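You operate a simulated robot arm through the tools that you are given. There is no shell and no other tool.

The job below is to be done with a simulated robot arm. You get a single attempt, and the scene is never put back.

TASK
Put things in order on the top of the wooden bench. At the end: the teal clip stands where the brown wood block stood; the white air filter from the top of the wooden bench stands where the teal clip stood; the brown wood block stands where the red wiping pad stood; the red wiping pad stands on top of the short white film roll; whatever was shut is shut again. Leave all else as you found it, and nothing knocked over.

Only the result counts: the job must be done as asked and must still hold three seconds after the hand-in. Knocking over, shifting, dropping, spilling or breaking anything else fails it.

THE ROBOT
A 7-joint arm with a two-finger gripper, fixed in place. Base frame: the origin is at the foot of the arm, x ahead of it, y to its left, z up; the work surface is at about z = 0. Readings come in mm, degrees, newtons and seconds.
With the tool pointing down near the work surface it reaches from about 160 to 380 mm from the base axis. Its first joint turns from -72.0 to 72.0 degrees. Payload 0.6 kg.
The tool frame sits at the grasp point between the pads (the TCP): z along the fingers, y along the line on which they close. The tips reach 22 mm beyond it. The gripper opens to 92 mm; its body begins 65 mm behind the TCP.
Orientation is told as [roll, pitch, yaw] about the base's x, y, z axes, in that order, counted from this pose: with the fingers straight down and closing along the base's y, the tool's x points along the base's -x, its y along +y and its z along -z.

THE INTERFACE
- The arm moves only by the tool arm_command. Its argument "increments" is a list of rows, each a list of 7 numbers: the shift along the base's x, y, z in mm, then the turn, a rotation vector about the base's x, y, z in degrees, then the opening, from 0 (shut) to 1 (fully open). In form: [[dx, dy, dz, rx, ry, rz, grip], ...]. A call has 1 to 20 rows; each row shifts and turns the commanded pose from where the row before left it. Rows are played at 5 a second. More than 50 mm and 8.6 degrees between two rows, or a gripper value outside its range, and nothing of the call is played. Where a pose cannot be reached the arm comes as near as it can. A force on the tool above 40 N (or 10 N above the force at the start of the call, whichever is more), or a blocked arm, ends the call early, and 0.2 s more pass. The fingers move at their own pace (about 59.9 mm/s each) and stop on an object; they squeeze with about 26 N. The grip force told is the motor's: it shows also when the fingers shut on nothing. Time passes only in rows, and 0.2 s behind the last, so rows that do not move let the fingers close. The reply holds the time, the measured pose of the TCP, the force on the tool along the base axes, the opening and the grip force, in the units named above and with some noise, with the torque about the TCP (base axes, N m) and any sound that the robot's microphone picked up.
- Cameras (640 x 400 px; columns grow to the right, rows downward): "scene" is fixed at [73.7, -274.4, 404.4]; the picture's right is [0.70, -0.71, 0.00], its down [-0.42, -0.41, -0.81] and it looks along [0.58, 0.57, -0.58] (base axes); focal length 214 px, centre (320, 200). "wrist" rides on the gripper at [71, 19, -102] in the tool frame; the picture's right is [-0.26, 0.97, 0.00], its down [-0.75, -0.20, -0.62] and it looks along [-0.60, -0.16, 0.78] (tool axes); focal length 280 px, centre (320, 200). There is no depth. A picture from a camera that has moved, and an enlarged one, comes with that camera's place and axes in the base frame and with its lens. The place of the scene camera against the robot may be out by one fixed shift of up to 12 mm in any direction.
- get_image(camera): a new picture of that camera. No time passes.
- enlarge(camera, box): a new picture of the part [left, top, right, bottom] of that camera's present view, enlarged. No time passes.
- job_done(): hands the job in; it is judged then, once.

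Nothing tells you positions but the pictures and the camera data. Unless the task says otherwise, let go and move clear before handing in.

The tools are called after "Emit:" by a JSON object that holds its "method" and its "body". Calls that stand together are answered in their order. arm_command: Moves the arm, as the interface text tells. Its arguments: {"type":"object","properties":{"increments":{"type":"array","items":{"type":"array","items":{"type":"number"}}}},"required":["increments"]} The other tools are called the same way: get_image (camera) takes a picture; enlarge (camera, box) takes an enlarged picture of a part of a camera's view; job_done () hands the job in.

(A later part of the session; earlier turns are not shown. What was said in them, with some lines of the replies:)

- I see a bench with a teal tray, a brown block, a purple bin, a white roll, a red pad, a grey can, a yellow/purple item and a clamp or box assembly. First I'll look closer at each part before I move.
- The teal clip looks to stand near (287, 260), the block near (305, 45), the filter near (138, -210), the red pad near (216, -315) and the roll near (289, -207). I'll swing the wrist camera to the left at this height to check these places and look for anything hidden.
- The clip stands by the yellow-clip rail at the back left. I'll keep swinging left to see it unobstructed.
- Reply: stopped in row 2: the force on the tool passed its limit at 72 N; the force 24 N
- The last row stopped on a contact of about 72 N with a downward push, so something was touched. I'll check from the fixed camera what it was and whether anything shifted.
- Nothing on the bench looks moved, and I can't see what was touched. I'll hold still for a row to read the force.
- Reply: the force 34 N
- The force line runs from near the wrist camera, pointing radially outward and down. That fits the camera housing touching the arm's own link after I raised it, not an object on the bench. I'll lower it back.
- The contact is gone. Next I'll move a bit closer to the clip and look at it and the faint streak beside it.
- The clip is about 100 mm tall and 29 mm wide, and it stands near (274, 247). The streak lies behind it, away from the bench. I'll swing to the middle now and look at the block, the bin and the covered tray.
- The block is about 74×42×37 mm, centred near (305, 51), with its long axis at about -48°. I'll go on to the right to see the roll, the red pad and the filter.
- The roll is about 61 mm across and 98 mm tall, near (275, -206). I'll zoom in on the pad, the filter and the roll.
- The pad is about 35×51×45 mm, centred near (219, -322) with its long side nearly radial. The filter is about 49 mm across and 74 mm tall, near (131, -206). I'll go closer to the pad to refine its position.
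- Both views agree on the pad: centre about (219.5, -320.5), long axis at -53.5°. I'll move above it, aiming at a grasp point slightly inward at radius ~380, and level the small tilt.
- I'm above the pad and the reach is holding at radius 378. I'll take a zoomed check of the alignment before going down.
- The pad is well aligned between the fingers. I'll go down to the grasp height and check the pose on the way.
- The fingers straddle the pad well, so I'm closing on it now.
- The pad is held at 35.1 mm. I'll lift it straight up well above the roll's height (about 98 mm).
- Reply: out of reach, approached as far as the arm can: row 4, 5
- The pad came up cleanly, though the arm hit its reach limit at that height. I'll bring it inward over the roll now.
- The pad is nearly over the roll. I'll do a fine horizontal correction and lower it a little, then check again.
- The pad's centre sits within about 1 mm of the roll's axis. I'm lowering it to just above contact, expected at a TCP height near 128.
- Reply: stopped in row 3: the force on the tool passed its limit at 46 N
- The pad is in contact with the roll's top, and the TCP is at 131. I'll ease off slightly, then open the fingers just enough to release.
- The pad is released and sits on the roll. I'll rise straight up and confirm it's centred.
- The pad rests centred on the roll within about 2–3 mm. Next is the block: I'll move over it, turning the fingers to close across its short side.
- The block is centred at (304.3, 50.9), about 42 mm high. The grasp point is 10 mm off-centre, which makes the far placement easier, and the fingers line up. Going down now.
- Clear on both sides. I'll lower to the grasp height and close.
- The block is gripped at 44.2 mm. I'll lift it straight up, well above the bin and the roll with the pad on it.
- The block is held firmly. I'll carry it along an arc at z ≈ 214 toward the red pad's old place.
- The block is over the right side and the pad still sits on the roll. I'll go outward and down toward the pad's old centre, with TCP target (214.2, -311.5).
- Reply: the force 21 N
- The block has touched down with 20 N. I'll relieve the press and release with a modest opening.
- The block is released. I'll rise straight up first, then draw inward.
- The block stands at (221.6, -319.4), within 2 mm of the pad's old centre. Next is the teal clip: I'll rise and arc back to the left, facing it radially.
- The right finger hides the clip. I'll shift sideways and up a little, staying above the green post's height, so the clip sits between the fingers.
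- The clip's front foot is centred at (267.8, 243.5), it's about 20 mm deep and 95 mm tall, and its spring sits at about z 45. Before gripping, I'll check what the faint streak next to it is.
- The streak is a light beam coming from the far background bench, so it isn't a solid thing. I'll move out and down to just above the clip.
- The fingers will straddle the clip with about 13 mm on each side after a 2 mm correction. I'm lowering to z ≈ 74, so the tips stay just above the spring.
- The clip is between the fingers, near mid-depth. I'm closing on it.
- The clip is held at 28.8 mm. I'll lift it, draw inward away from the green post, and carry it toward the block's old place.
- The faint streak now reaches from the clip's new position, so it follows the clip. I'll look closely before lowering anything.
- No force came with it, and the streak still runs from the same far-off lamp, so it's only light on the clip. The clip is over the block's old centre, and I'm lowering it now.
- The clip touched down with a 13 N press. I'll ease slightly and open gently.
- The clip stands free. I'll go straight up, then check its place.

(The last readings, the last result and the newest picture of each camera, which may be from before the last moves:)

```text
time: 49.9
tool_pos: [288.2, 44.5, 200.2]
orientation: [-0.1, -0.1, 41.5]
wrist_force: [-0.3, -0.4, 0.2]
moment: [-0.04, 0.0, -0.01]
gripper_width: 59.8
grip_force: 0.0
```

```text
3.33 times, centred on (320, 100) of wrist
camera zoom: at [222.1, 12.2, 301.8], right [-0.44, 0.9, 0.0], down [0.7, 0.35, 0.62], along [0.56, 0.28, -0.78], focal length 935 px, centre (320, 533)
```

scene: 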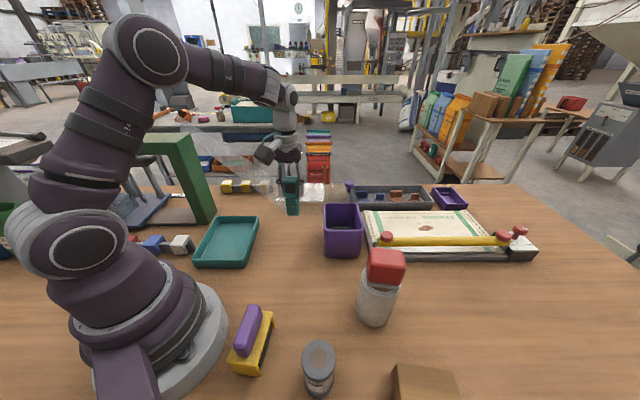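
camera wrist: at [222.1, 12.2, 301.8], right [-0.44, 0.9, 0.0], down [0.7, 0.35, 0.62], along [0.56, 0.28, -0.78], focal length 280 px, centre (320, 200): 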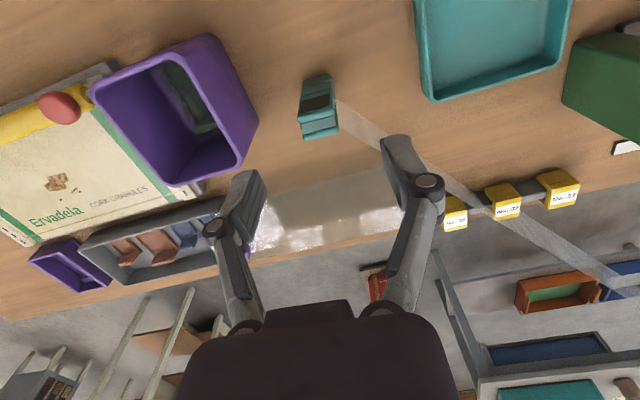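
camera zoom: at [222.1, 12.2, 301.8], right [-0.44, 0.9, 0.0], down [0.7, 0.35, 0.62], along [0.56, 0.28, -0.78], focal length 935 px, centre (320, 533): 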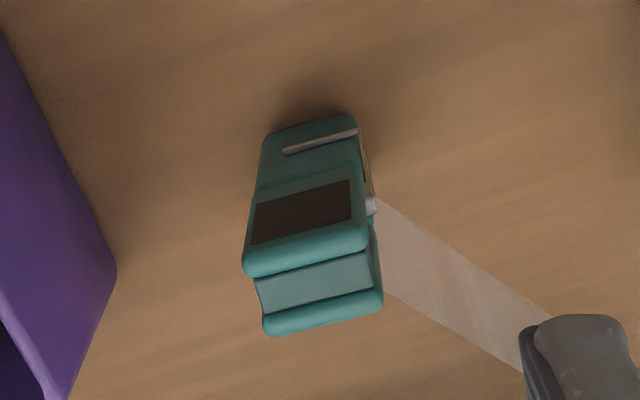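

The clip stands centred at (303.8, 51.4), within 1 mm of the block's old centre. Now the filter: I'll swing right at z ≈ 200 with a wider opening.

Emit:
{"method": "arm_command", "body": {"increments": [[-9.7, -28.4, 0, 0, 0, -8.3, 0.65], [-11.7, -26.6, 0, 0, 0, -8.3, 0.65], [-13.2, -24.2, 0, 0, 0, -8.3, 0.8], [-14.2, -21.9, 0, 0, 0, -8.3, 0.85], [-8.4, -22, 0, 0, 0, -8.3, 0.85], [-8.8, -22.2, 0, 0, 0, -8.3, 0.85], [-10.7, -20.8, 0, 0, 0, -8.3, 0.85], [-12.6, -19.7, 0, 0, 0, -8.3, 0.85], [-14.5, -18.5, 0, 0, 0, -8.3, 0.85], [-16.4, -17.2, 0, 0, 0, -8.3, 0.85], [-17.8, -15.3, 0, 0, 0, -8.3, 0.85], [0, 0, 0, 0, 0, 0, 0.85]]}}

Emit:
{"method": "get_image", "body": {"camera": "wrist"}}

Emit:
{"method": "get_image", "body": {"camera": "scene"}}

```text
time: 52.5
tool_pos: [151.6, -191.3, 199.5]
orientation: [-0.1, 0.1, -49.8]
wrist_force: [-0.6, 0.5, 0.5]
moment: [0.04, 0.01, 0.0]
gripper_width: 78.1
grip_force: 0.1
```

```text
taken
camera wrist: at [120.0, -125.1, 301.1], right [0.91, 0.42, 0.0], down [0.33, -0.71, 0.62], along [0.26, -0.57, -0.78], focal length 280 px, centre (320, 200)
```

wrist: 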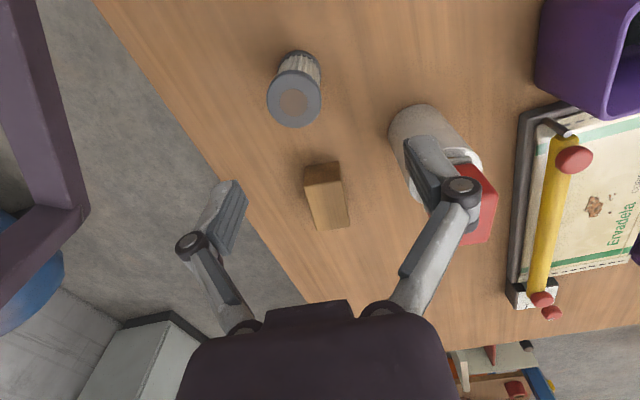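

```text
taken
```

scene: 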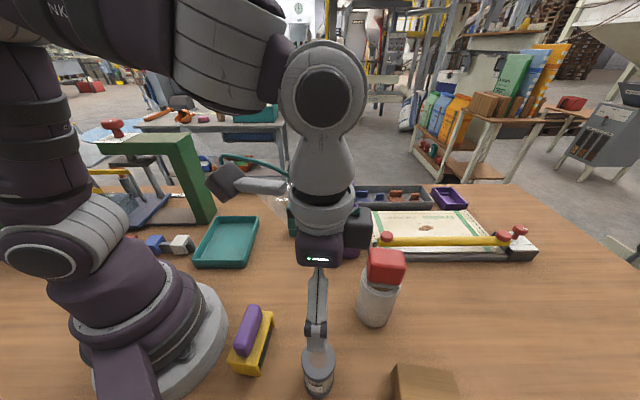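

Emit:
{"method": "enlarge", "body": {"camera": "wrist", "box": [230, 30, 370, 140]}}

```text
3.64 times, centred on (300, 85) of wrist
camera zoom: at [120.0, -125.1, 301.1], right [0.91, 0.42, 0.0], down [0.33, -0.71, 0.62], along [0.26, -0.57, -0.78], focal length 1020 px, centre (393, 618)
```

zoom: 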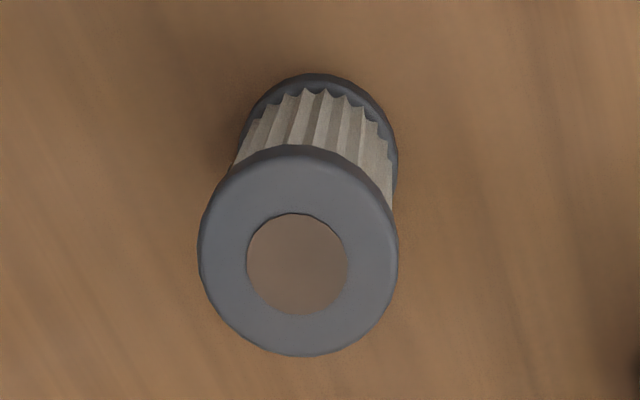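

The filter is about 45.5 mm across and 74 mm tall, near (135, -205.5). I'll go above it and take a closer fix.

Emit:
{"method": "arm_command", "body": {"increments": [[-8, -7, -20, 0, 0, -4, 0.85], [-9, -7, -20, 0, 0, -3, 0.85], [0, 0, -15, 0, 0, 0, 0.85], [0, 0, 0, 0, 0, 0, 0.85]]}}

Emit:
{"method": "get_image", "body": {"camera": "wrist"}}

Emit:
{"method": "enlarge", "body": {"camera": "wrist", "box": [240, 70, 400, 190]}}

```text
time: 53.5
tool_pos: [135.1, -205.9, 144.7]
orientation: [-0.2, 0.0, -56.9]
wrist_force: [-0.5, -0.3, 0.1]
moment: [-0.03, 0.0, 0.01]
gripper_width: 78.2
grip_force: 0.0
```

```text
taken
camera wrist: at [111.4, -135.9, 245.8], right [0.95, 0.31, 0.0], down [0.24, -0.74, 0.62], along [0.19, -0.59, -0.78], focal length 280 px, centre (320, 200)
```

wrist: 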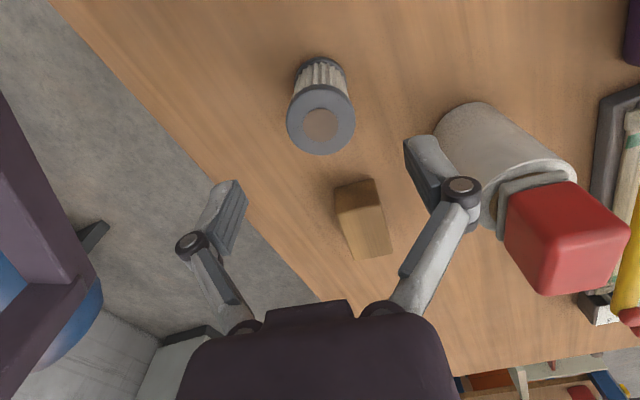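

```text
3.33 times, centred on (320, 130) of wrist
camera zoom: at [111.4, -135.9, 245.8], right [0.95, 0.31, 0.0], down [0.24, -0.74, 0.62], along [0.19, -0.59, -0.78], focal length 935 px, centre (320, 433)
```

zoom: 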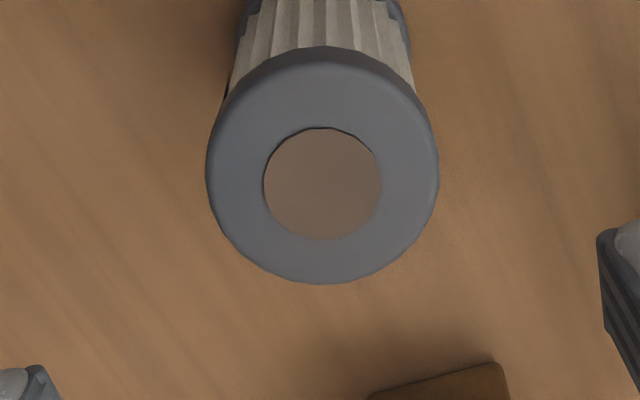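

The filter is centred at (135.2, -206), and the fingers line up to within 1 mm. Going down around it to z ≈ 42.

Emit:
{"method": "arm_command", "body": {"increments": [[0.5, 0, -25, 0, 0, 0, 0.85], [0, 0, -25, 0, 0, 0, 0.85], [0, 0, -25, 0, 0, 0, 0.85], [0, 0, -27, 0, 0, 0, 0.85], [0, 0, 0, 0, 0, 0, 0.85]]}}

Emit:
{"method": "get_image", "body": {"camera": "wrist"}}

Emit:
{"method": "enlarge", "body": {"camera": "scene", "box": [220, 250, 420, 400]}}

```text
time: 54.6
tool_pos: [134.5, -205.8, 41.6]
orientation: [0.0, 0.0, -56.9]
wrist_force: [0.3, -0.6, -0.2]
moment: [-0.02, 0.01, -0.01]
gripper_width: 78.2
grip_force: 0.1
```

```text
taken
camera wrist: at [111.2, -135.2, 144.6], right [0.95, 0.31, 0.0], down [0.24, -0.74, 0.62], along [0.19, -0.59, -0.78], focal length 280 px, centre (320, 200)
```

wrist: 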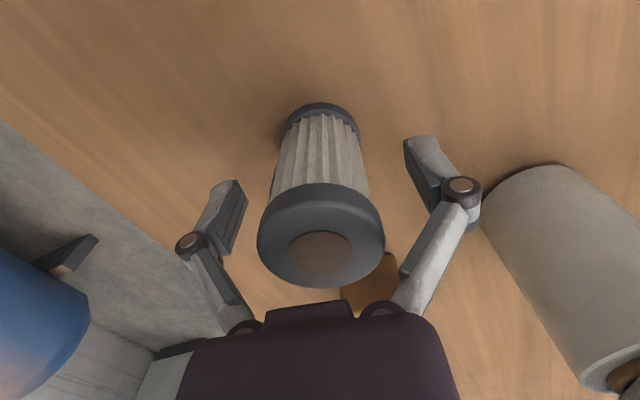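

```text
2.67 times, centred on (320, 325) of scene
camera zoom: at [73.7, -274.4, 404.4], right [0.7, -0.71, 0.0], down [-0.42, -0.41, -0.81], along [0.58, 0.57, -0.58], focal length 572 px, centre (320, -133)
```

zoom: 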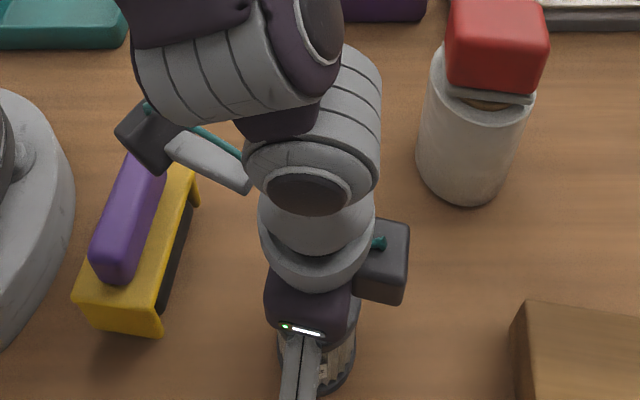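

The filter sits centred between the fingers. Closing on the pleated body.

Emit:
{"method": "arm_command", "body": {"increments": [[0, 0, 0, 0, 0, 0, 0.6], [0, 0, 0, 0, 0, 0, 0.4], [0, 0, 0, 0, 0, 0, 0], [0, 0, 0, 0, 0, 0, 0], [0, 0, 0, 0, 0, 0, 0]]}}

Emit:
{"method": "get_image", "body": {"camera": "wrist"}}

```text
time: 55.9
tool_pos: [134.1, -205.6, 42.3]
orientation: [0.0, 0.1, -56.9]
wrist_force: [0.0, 1.5, 5.1]
moment: [0.02, -0.03, -0.01]
gripper_width: 39.7
grip_force: 25.9
```

```text
taken
camera wrist: at [111.2, -135.2, 144.9], right [0.95, 0.31, 0.0], down [0.24, -0.74, 0.62], along [0.19, -0.59, -0.78], focal length 280 px, centre (320, 200)
```

wrist: 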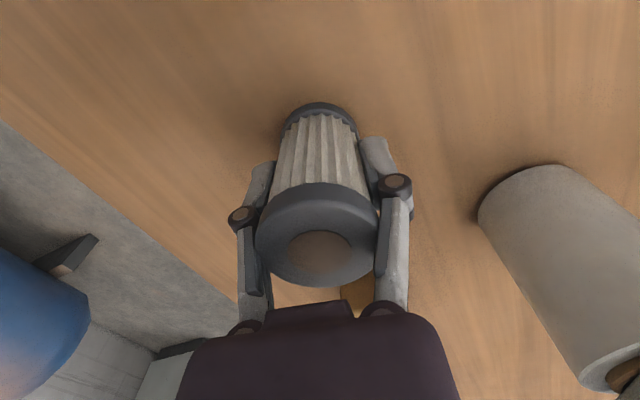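

The filter is gripped at 39.7 mm on its body. I'll lift it straight up.

Emit:
{"method": "arm_command", "body": {"increments": [[0, 0, 12, 0, 0, 0, 0], [0, 0, 30, 0, 0, 0, 0], [0, 0, 40, 0, 0, 0, 0], [0, 0, 40, 0, 0, 0, 0], [0, 0, 36, 0, 0, 0, 0], [0, 0, 0, 0, 0, 0, 0]]}}

Emit:
{"method": "get_image", "body": {"camera": "wrist"}}

```text
time: 57.2
tool_pos: [133.7, -206.1, 201.1]
orientation: [0.0, -0.1, -56.9]
wrist_force: [-0.5, 0.5, -0.1]
moment: [0.01, 0.0, 0.04]
gripper_width: 39.7
grip_force: 25.4
```

```text
taken
camera wrist: at [111.3, -136.0, 303.6], right [0.95, 0.31, 0.0], down [0.24, -0.74, 0.62], along [0.19, -0.59, -0.78], focal length 280 px, centre (320, 200)
```

wrist: 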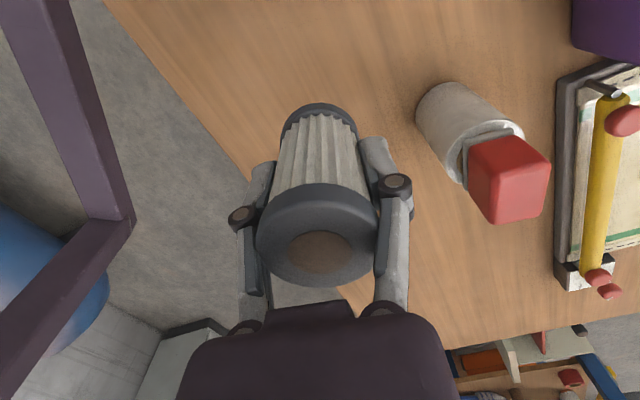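

The filter is held firmly. I'll swing it left along the inner arc toward the clip's old place.

Emit:
{"method": "arm_command", "body": {"increments": [[29.9, 19.1, 0, 0, 0, 8.2, 0], [27.1, 23.3, 0, 0, 0, 8.2, 0], [23.8, 27.4, 0, 0, 0, 8.2, 0], [19.9, 30.8, 0, 0, 0, 8.2, 0], [15.4, 33.7, 0, 0, 0, 8.2, 0], [9.5, 36.1, 0, 0, 0, 8.2, 0], [2.3, 37.4, 0, 0, 0, 8.2, 0], [-3.1, 37.4, 0, 0, 0, 8.2, 0], [-8.3, 36.5, 0, 0, 0, 8.2, 0], [-11.7, 35.8, 0, 0, 0, 8.2, 0], [-10, 36.2, 0, 0, 0, 8.2, 0], [0, 40.6, 0, 0, 0, 8.2, 0], [0, 0, 0, 0, 0, 0, 0]]}}

Emit:
{"method": "get_image", "body": {"camera": "wrist"}}

Emit:
{"method": "get_image", "body": {"camera": "scene"}}

```text
time: 60.0
tool_pos: [228.6, 188.8, 200.6]
orientation: [-0.1, 0.0, 41.7]
wrist_force: [0.0, -0.3, -0.5]
moment: [0.01, -0.06, 0.04]
gripper_width: 39.6
grip_force: 25.6
```

```text
taken
camera wrist: at [162.8, 156.8, 302.4], right [-0.45, 0.9, 0.0], down [0.7, 0.35, 0.62], along [0.56, 0.28, -0.78], focal length 280 px, centre (320, 200)
```

wrist: 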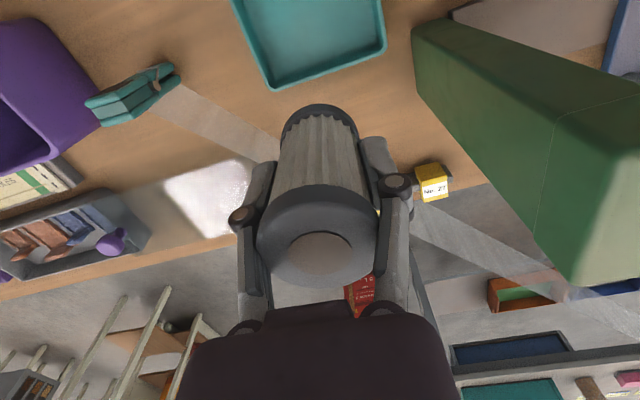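

```text
taken
```

scene: 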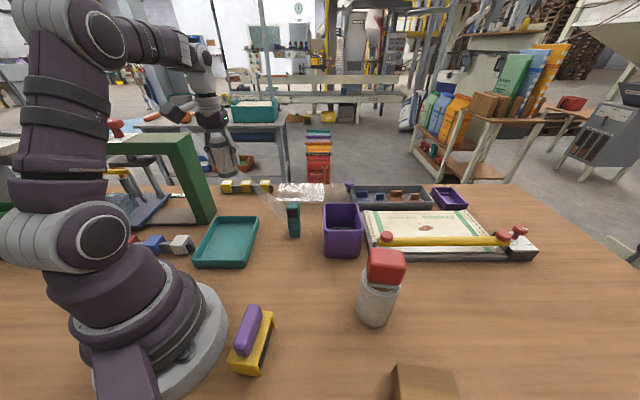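

The filter is held and all else stands, including the clip and the pad on the roll. I'll move it out and down over the clip's old spot (275.2, 249.2).

Emit:
{"method": "arm_command", "body": {"increments": [[11.45, 14.7, -20, 0, 0, 0, 0], [11.45, 14.7, -20, 0, 0, 0, 0], [11.45, 14.7, -20, 0, 0, 0, 0], [11.45, 14.7, -20, 0, 0, 0, 0], [0, 0, -20, 0, 0, 0, 0], [0, 0, 0, 0, 0, 0, 0]]}}

Emit:
{"method": "get_image", "body": {"camera": "wrist"}}

Emit:
{"method": "enlarge", "body": {"camera": "scene", "box": [160, 100, 320, 240]}}

```text
time: 61.5
tool_pos: [274.5, 245.8, 101.6]
orientation: [-0.1, 0.0, 41.5]
wrist_force: [-0.8, 0.4, -0.8]
moment: [0.01, -0.02, 0.04]
gripper_width: 39.6
grip_force: 25.8
```

```text
taken
camera wrist: at [208.0, 214.6, 202.1], right [-0.44, 0.9, 0.0], down [0.7, 0.35, 0.62], along [0.56, 0.28, -0.78], focal length 280 px, centre (320, 200)
```

wrist: 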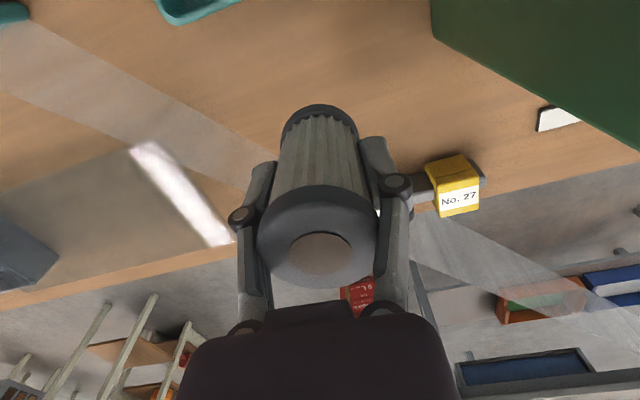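

```text
2.86 times, centred on (240, 170) of scene
camera zoom: at [73.7, -274.4, 404.4], right [0.7, -0.71, 0.0], down [-0.42, -0.41, -0.81], along [0.58, 0.57, -0.58], focal length 613 px, centre (549, 286)
```

zoom: 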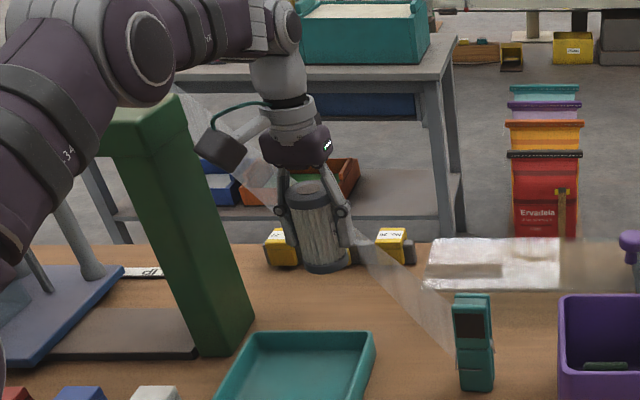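

The position is within 1 mm. Lowering the filter towards the bench.

Emit:
{"method": "arm_command", "body": {"increments": [[0.3, 0.6, -18, 0, 0, 0, 0], [0, 0, -18, 0, 0, 0, 0], [0, 0, -12, 0, 0, 0, 0], [0, 0, -5, 0, 0, 0, 0], [0, 0, 0, 0, 0, 0, 0]]}}

Emit:
{"method": "get_image", "body": {"camera": "wrist"}}

```text
time: 62.6
tool_pos: [275.6, 248.3, 47.4]
orientation: [-0.2, -0.1, 41.7]
wrist_force: [-0.8, 0.4, -0.6]
moment: [0.0, 0.02, -0.01]
gripper_width: 39.5
grip_force: 26.3
```

```text
taken
camera wrist: at [208.5, 215.7, 149.7], right [-0.44, 0.9, 0.0], down [0.7, 0.35, 0.62], along [0.56, 0.28, -0.78], focal length 280 px, centre (320, 200)
```

wrist: 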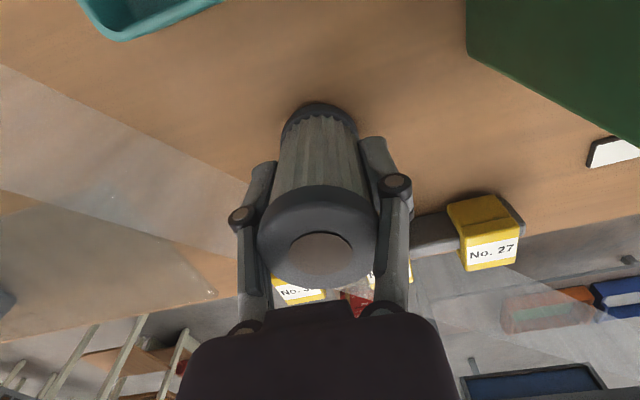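

Emit:
{"method": "arm_command", "body": {"increments": [[0, 0, -3, 0, 0, 0, 0], [0, 0, -0.8, 0, 0, 0, 0], [0, 0, 0, 0, 0, 0, 0]]}}

```text
time: 63.5
tool_pos: [275.8, 248.4, 43.7]
orientation: [-0.1, 0.0, 41.7]
wrist_force: [0.2, 0.7, -0.5]
moment: [-0.01, 0.0, -0.01]
gripper_width: 39.8
grip_force: 26.1
```

Emit:
{"method": "arm_command", "body": {"increments": [[0, 0, -0.6, 0, 0, 0, 0], [0, 0, 0, 0, 0, 0, 0]]}}

```text
time: 64.0
tool_pos: [275.3, 247.5, 43.1]
orientation: [-0.1, -0.1, 41.6]
wrist_force: [-0.4, 0.3, 0.1]
moment: [0.01, 0.01, 0.01]
gripper_width: 39.8
grip_force: 26.3
```

Emit:
{"method": "arm_command", "body": {"increments": [[0, 0, -0.5, 0, 0, 0, 0], [0, 0, 0, 0, 0, 0, 0]]}}

```text
time: 64.7
tool_pos: [274.4, 247.1, 43.3]
orientation: [-0.2, 0.0, 41.5]
wrist_force: [-1.4, -0.5, 8.6]
moment: [0.02, 0.06, -0.02]
gripper_width: 39.8
grip_force: 26.0
```

The filter is touching the bench with a light 8.6 N. Opening gently.

Emit:
{"method": "arm_command", "body": {"increments": [[0, 0, 0.2, 0, 0, 0, 0.46], [0, 0, 0, 0, 0, 0, 0.54], [0, 0, 0, 0, 0, 0, 0.62], [0, 0, 0, 0, 0, 0, 0.7], [0, 0, 0, 0, 0, 0, 0.72], [0, 0, 0, 0, 0, 0, 0.72]]}}

Emit:
{"method": "get_image", "body": {"camera": "wrist"}}

Emit:
{"method": "enlarge", "body": {"camera": "scene", "box": [160, 100, 320, 240]}}

```text
time: 66.0
tool_pos: [274.6, 247.2, 41.9]
orientation: [-0.2, 0.1, 41.6]
wrist_force: [0.4, -0.5, -0.2]
moment: [-0.03, -0.01, -0.01]
gripper_width: 66.3
grip_force: 0.1
```

```text
taken
camera wrist: at [208.9, 215.8, 144.7], right [-0.44, 0.9, 0.0], down [0.7, 0.35, 0.62], along [0.56, 0.28, -0.78], focal length 280 px, centre (320, 200)
```

wrist: 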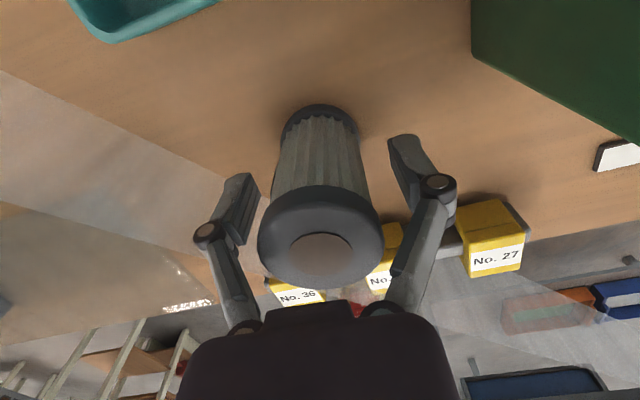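

```text
2.86 times, centred on (240, 170) of scene
camera zoom: at [73.7, -274.4, 404.4], right [0.7, -0.71, 0.0], down [-0.42, -0.41, -0.81], along [0.58, 0.57, -0.58], focal length 613 px, centre (549, 286)
```

zoom: 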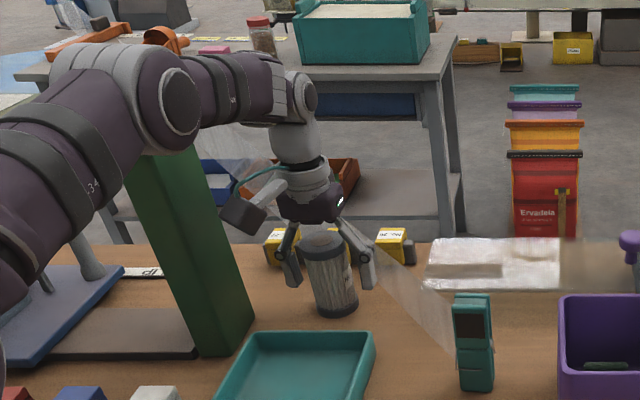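

The filter stands on its own. I'll rise straight up clear of it, then draw inward.

Emit:
{"method": "arm_command", "body": {"increments": [[0, 0, 15, 0, 0, 0, 0.72], [0, 0, 30, 0, 0, 0, 0.72], [0, 0, 30, 0, 0, 0, 0.72], [-8, -10, 25, 0, 0, 0, 0.72], [-20, -24, 25, 0, 0, 0, 0.72], [-20, -24, 25, 0, 0, 0, 0.72], [0, 0, 0, 0, 0, 0, 0.72]]}}

Emit:
{"method": "get_image", "body": {"camera": "wrist"}}

Emit:
{"method": "enlarge", "body": {"camera": "wrist", "box": [240, 40, 440, 190]}}

Emit:
{"method": "get_image", "body": {"camera": "scene"}}

```text
time: 67.7
tool_pos: [226.2, 189.2, 191.5]
orientation: [-0.1, 0.0, 41.7]
wrist_force: [-0.3, 0.7, -0.4]
moment: [-0.02, 0.01, 0.0]
gripper_width: 66.4
grip_force: 0.2
```

```text
taken
camera wrist: at [160.7, 157.4, 293.7], right [-0.44, 0.9, 0.0], down [0.7, 0.35, 0.62], along [0.56, 0.28, -0.78], focal length 280 px, centre (320, 200)
```

wrist: 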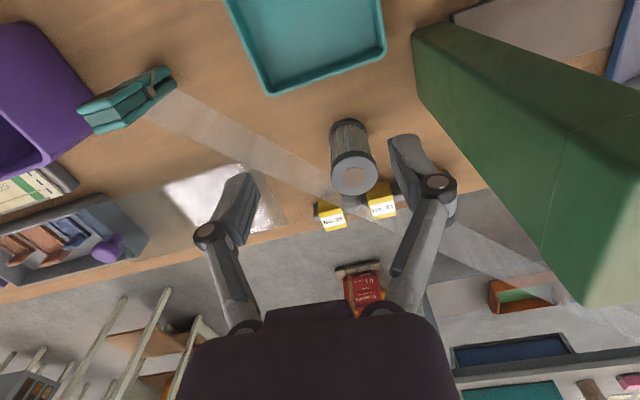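

```text
2.67 times, centred on (340, 115) of wrist
camera zoom: at [160.7, 157.4, 293.7], right [-0.44, 0.9, 0.0], down [0.7, 0.35, 0.62], along [0.56, 0.28, -0.78], focal length 748 px, centre (267, 427)
```

zoom: 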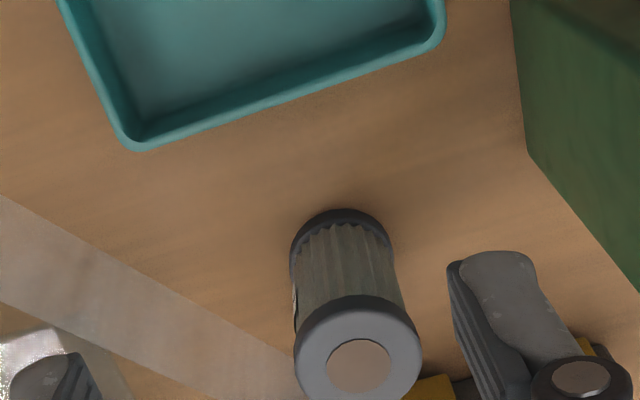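

```text
taken
```

scene: 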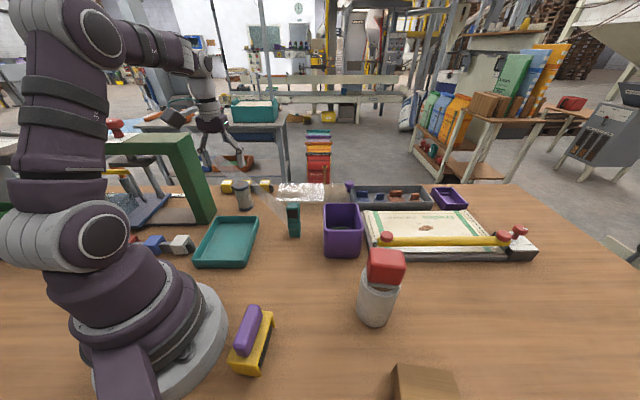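

The filter stands at about (275, 250), on the clip's old place. I'll bring the arm clear and take a final look at everything.

Emit:
{"method": "arm_command", "body": {"increments": [[5, -30, 20, 0, 0, -8, 0.72], [5, -35, 20, 0, 0, -8, 0.72], [0, -35, 20, 0, 0, -8, 0.72], [0, -35, 10, 0, 0, -8, 0.72], [0, -30, 10, 0, 0, -8, 0.72], [0, 0, 0, 0, 0, 0, 0.72]]}}

Emit:
{"method": "get_image", "body": {"camera": "wrist"}}

Emit:
{"method": "get_image", "body": {"camera": "scene"}}

Emit:
{"method": "enlarge", "body": {"camera": "scene", "box": [180, 160, 380, 285]}}

Emit:
{"method": "enlarge", "body": {"camera": "scene", "box": [300, 230, 500, 400]}}

Emit:
{"method": "enlarge", "body": {"camera": "scene", "box": [340, 160, 560, 298]}}

Emit:
{"method": "enlarge", "body": {"camera": "scene", "box": [60, 110, 280, 270]}}

```text
time: 69.0
tool_pos: [237.8, 24.2, 272.9]
orientation: [-0.1, 0.0, 1.5]
wrist_force: [0.7, -0.6, -0.3]
moment: [-0.02, 0.02, 0.02]
gripper_width: 66.2
grip_force: 0.0
```

```text
taken
camera wrist: at [165.4, 42.5, 375.3], right [0.24, 0.97, 0.0], down [0.76, -0.18, 0.62], along [0.61, -0.15, -0.78], focal length 280 px, centre (320, 200)
```

wrist: 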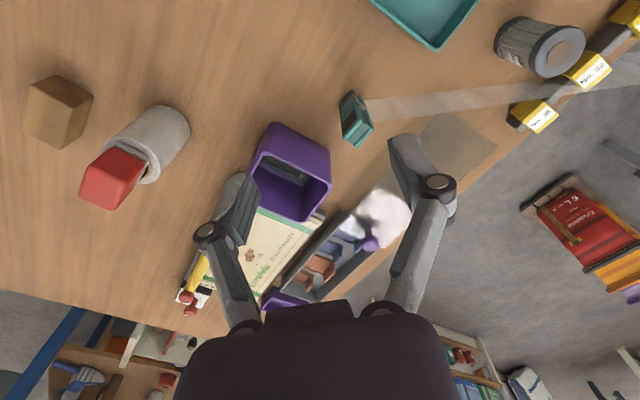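

```text
taken
```

scene: 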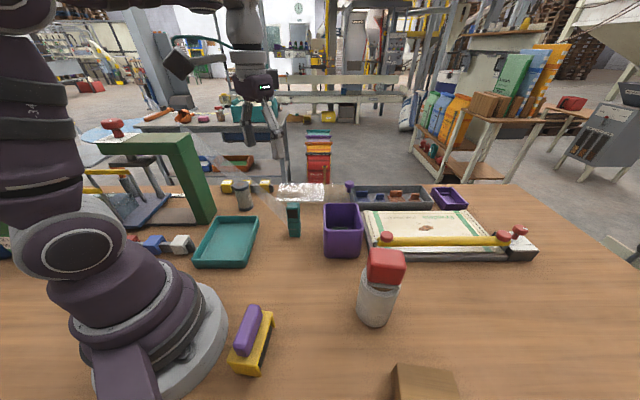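

```text
3.20 times, centred on (280, 222) of scene
camera zoom: at [73.7, -274.4, 404.4], right [0.7, -0.71, 0.0], down [-0.42, -0.41, -0.81], along [0.58, 0.57, -0.58], focal length 686 px, centre (448, 128)
```

zoom: 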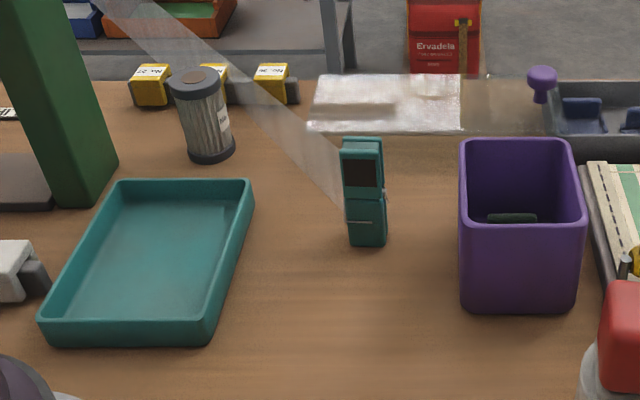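

```text
2.35 times, centred on (400, 315) of scene
camera zoom: at [73.7, -274.4, 404.4], right [0.7, -0.71, 0.0], down [-0.42, -0.41, -0.81], along [0.58, 0.57, -0.58], focal length 505 px, centre (132, -71)
```

zoom: 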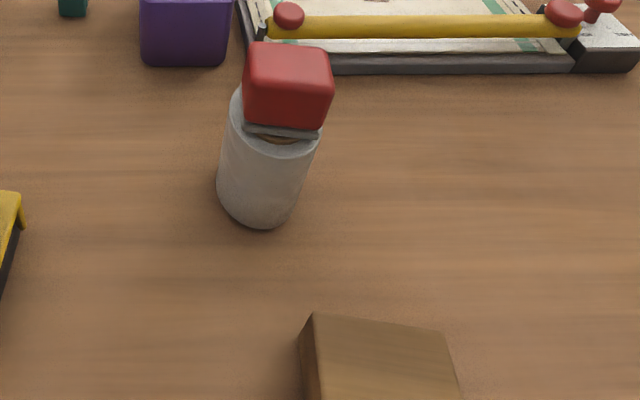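

```text
2.90 times, centred on (450, 229) of scene
camera zoom: at [73.7, -274.4, 404.4], right [0.7, -0.71, 0.0], down [-0.42, -0.41, -0.81], along [0.58, 0.57, -0.58], focal length 622 px, centre (-57, 116)
```

zoom: 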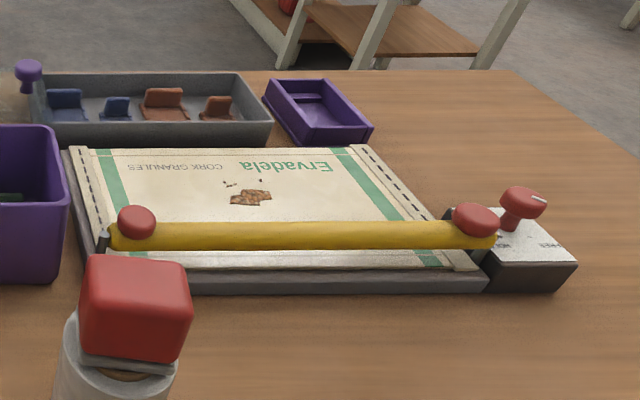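

```text
2.50 times, centred on (170, 190) of scene
camera zoom: at [73.7, -274.4, 404.4], right [0.7, -0.71, 0.0], down [-0.42, -0.41, -0.81], along [0.58, 0.57, -0.58], focal length 536 px, centre (695, 225)
```

zoom: 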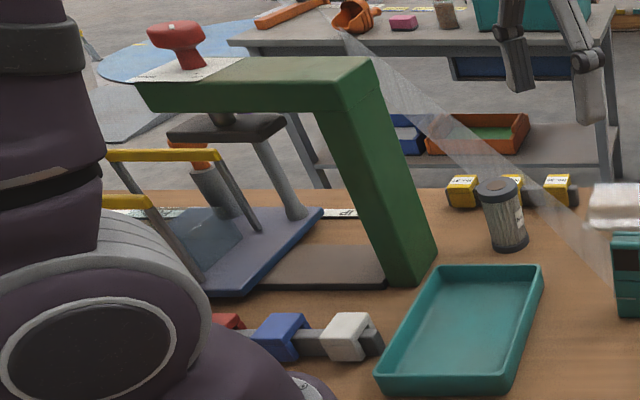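

All four things are in place. The pad rests on the roll, the block stands at the pad's old spot, the clip at the block's, and the filter at the clip's. Everything else matches the first pictures, nothing was opened, and the arm is clear and still, so I'm handing the job in.

Emit:
{"method": "job_done", "body": {}}

```text
The job is handed in.
```

I finished the rearrangement and handed the job in. In the last pictures all four things stood upright where you asked, and everything else looked as it did at the start.

| Item | Now stands | Offset from the intended spot, by my camera estimates |
|---|---|---|
| Red wiping pad | on top of the short white film roll | about 2–3 mm from the roll's centre |
| Brown wood block | where the red pad stood | about 2 mm |
| Teal clip | where the wood block stood | about 1 mm |
| White air filter | where the teal clip stood | about 1 mm |

- **Shut things:** nothing had to be opened, so there was nothing to shut again.
- **Early contact:** while I was looking around, the arm stopped once on a 72 N force. From the direction of the force I took it to be the wrist camera touching the arm's own link. It went away when I lowered the arm, and nothing on the bench had moved.
- **Faint streak by the clip:** a pale streak of light ran to the clip and followed it to its new place. It put no force on the gripper, so I took it for a light beam and left it alone.
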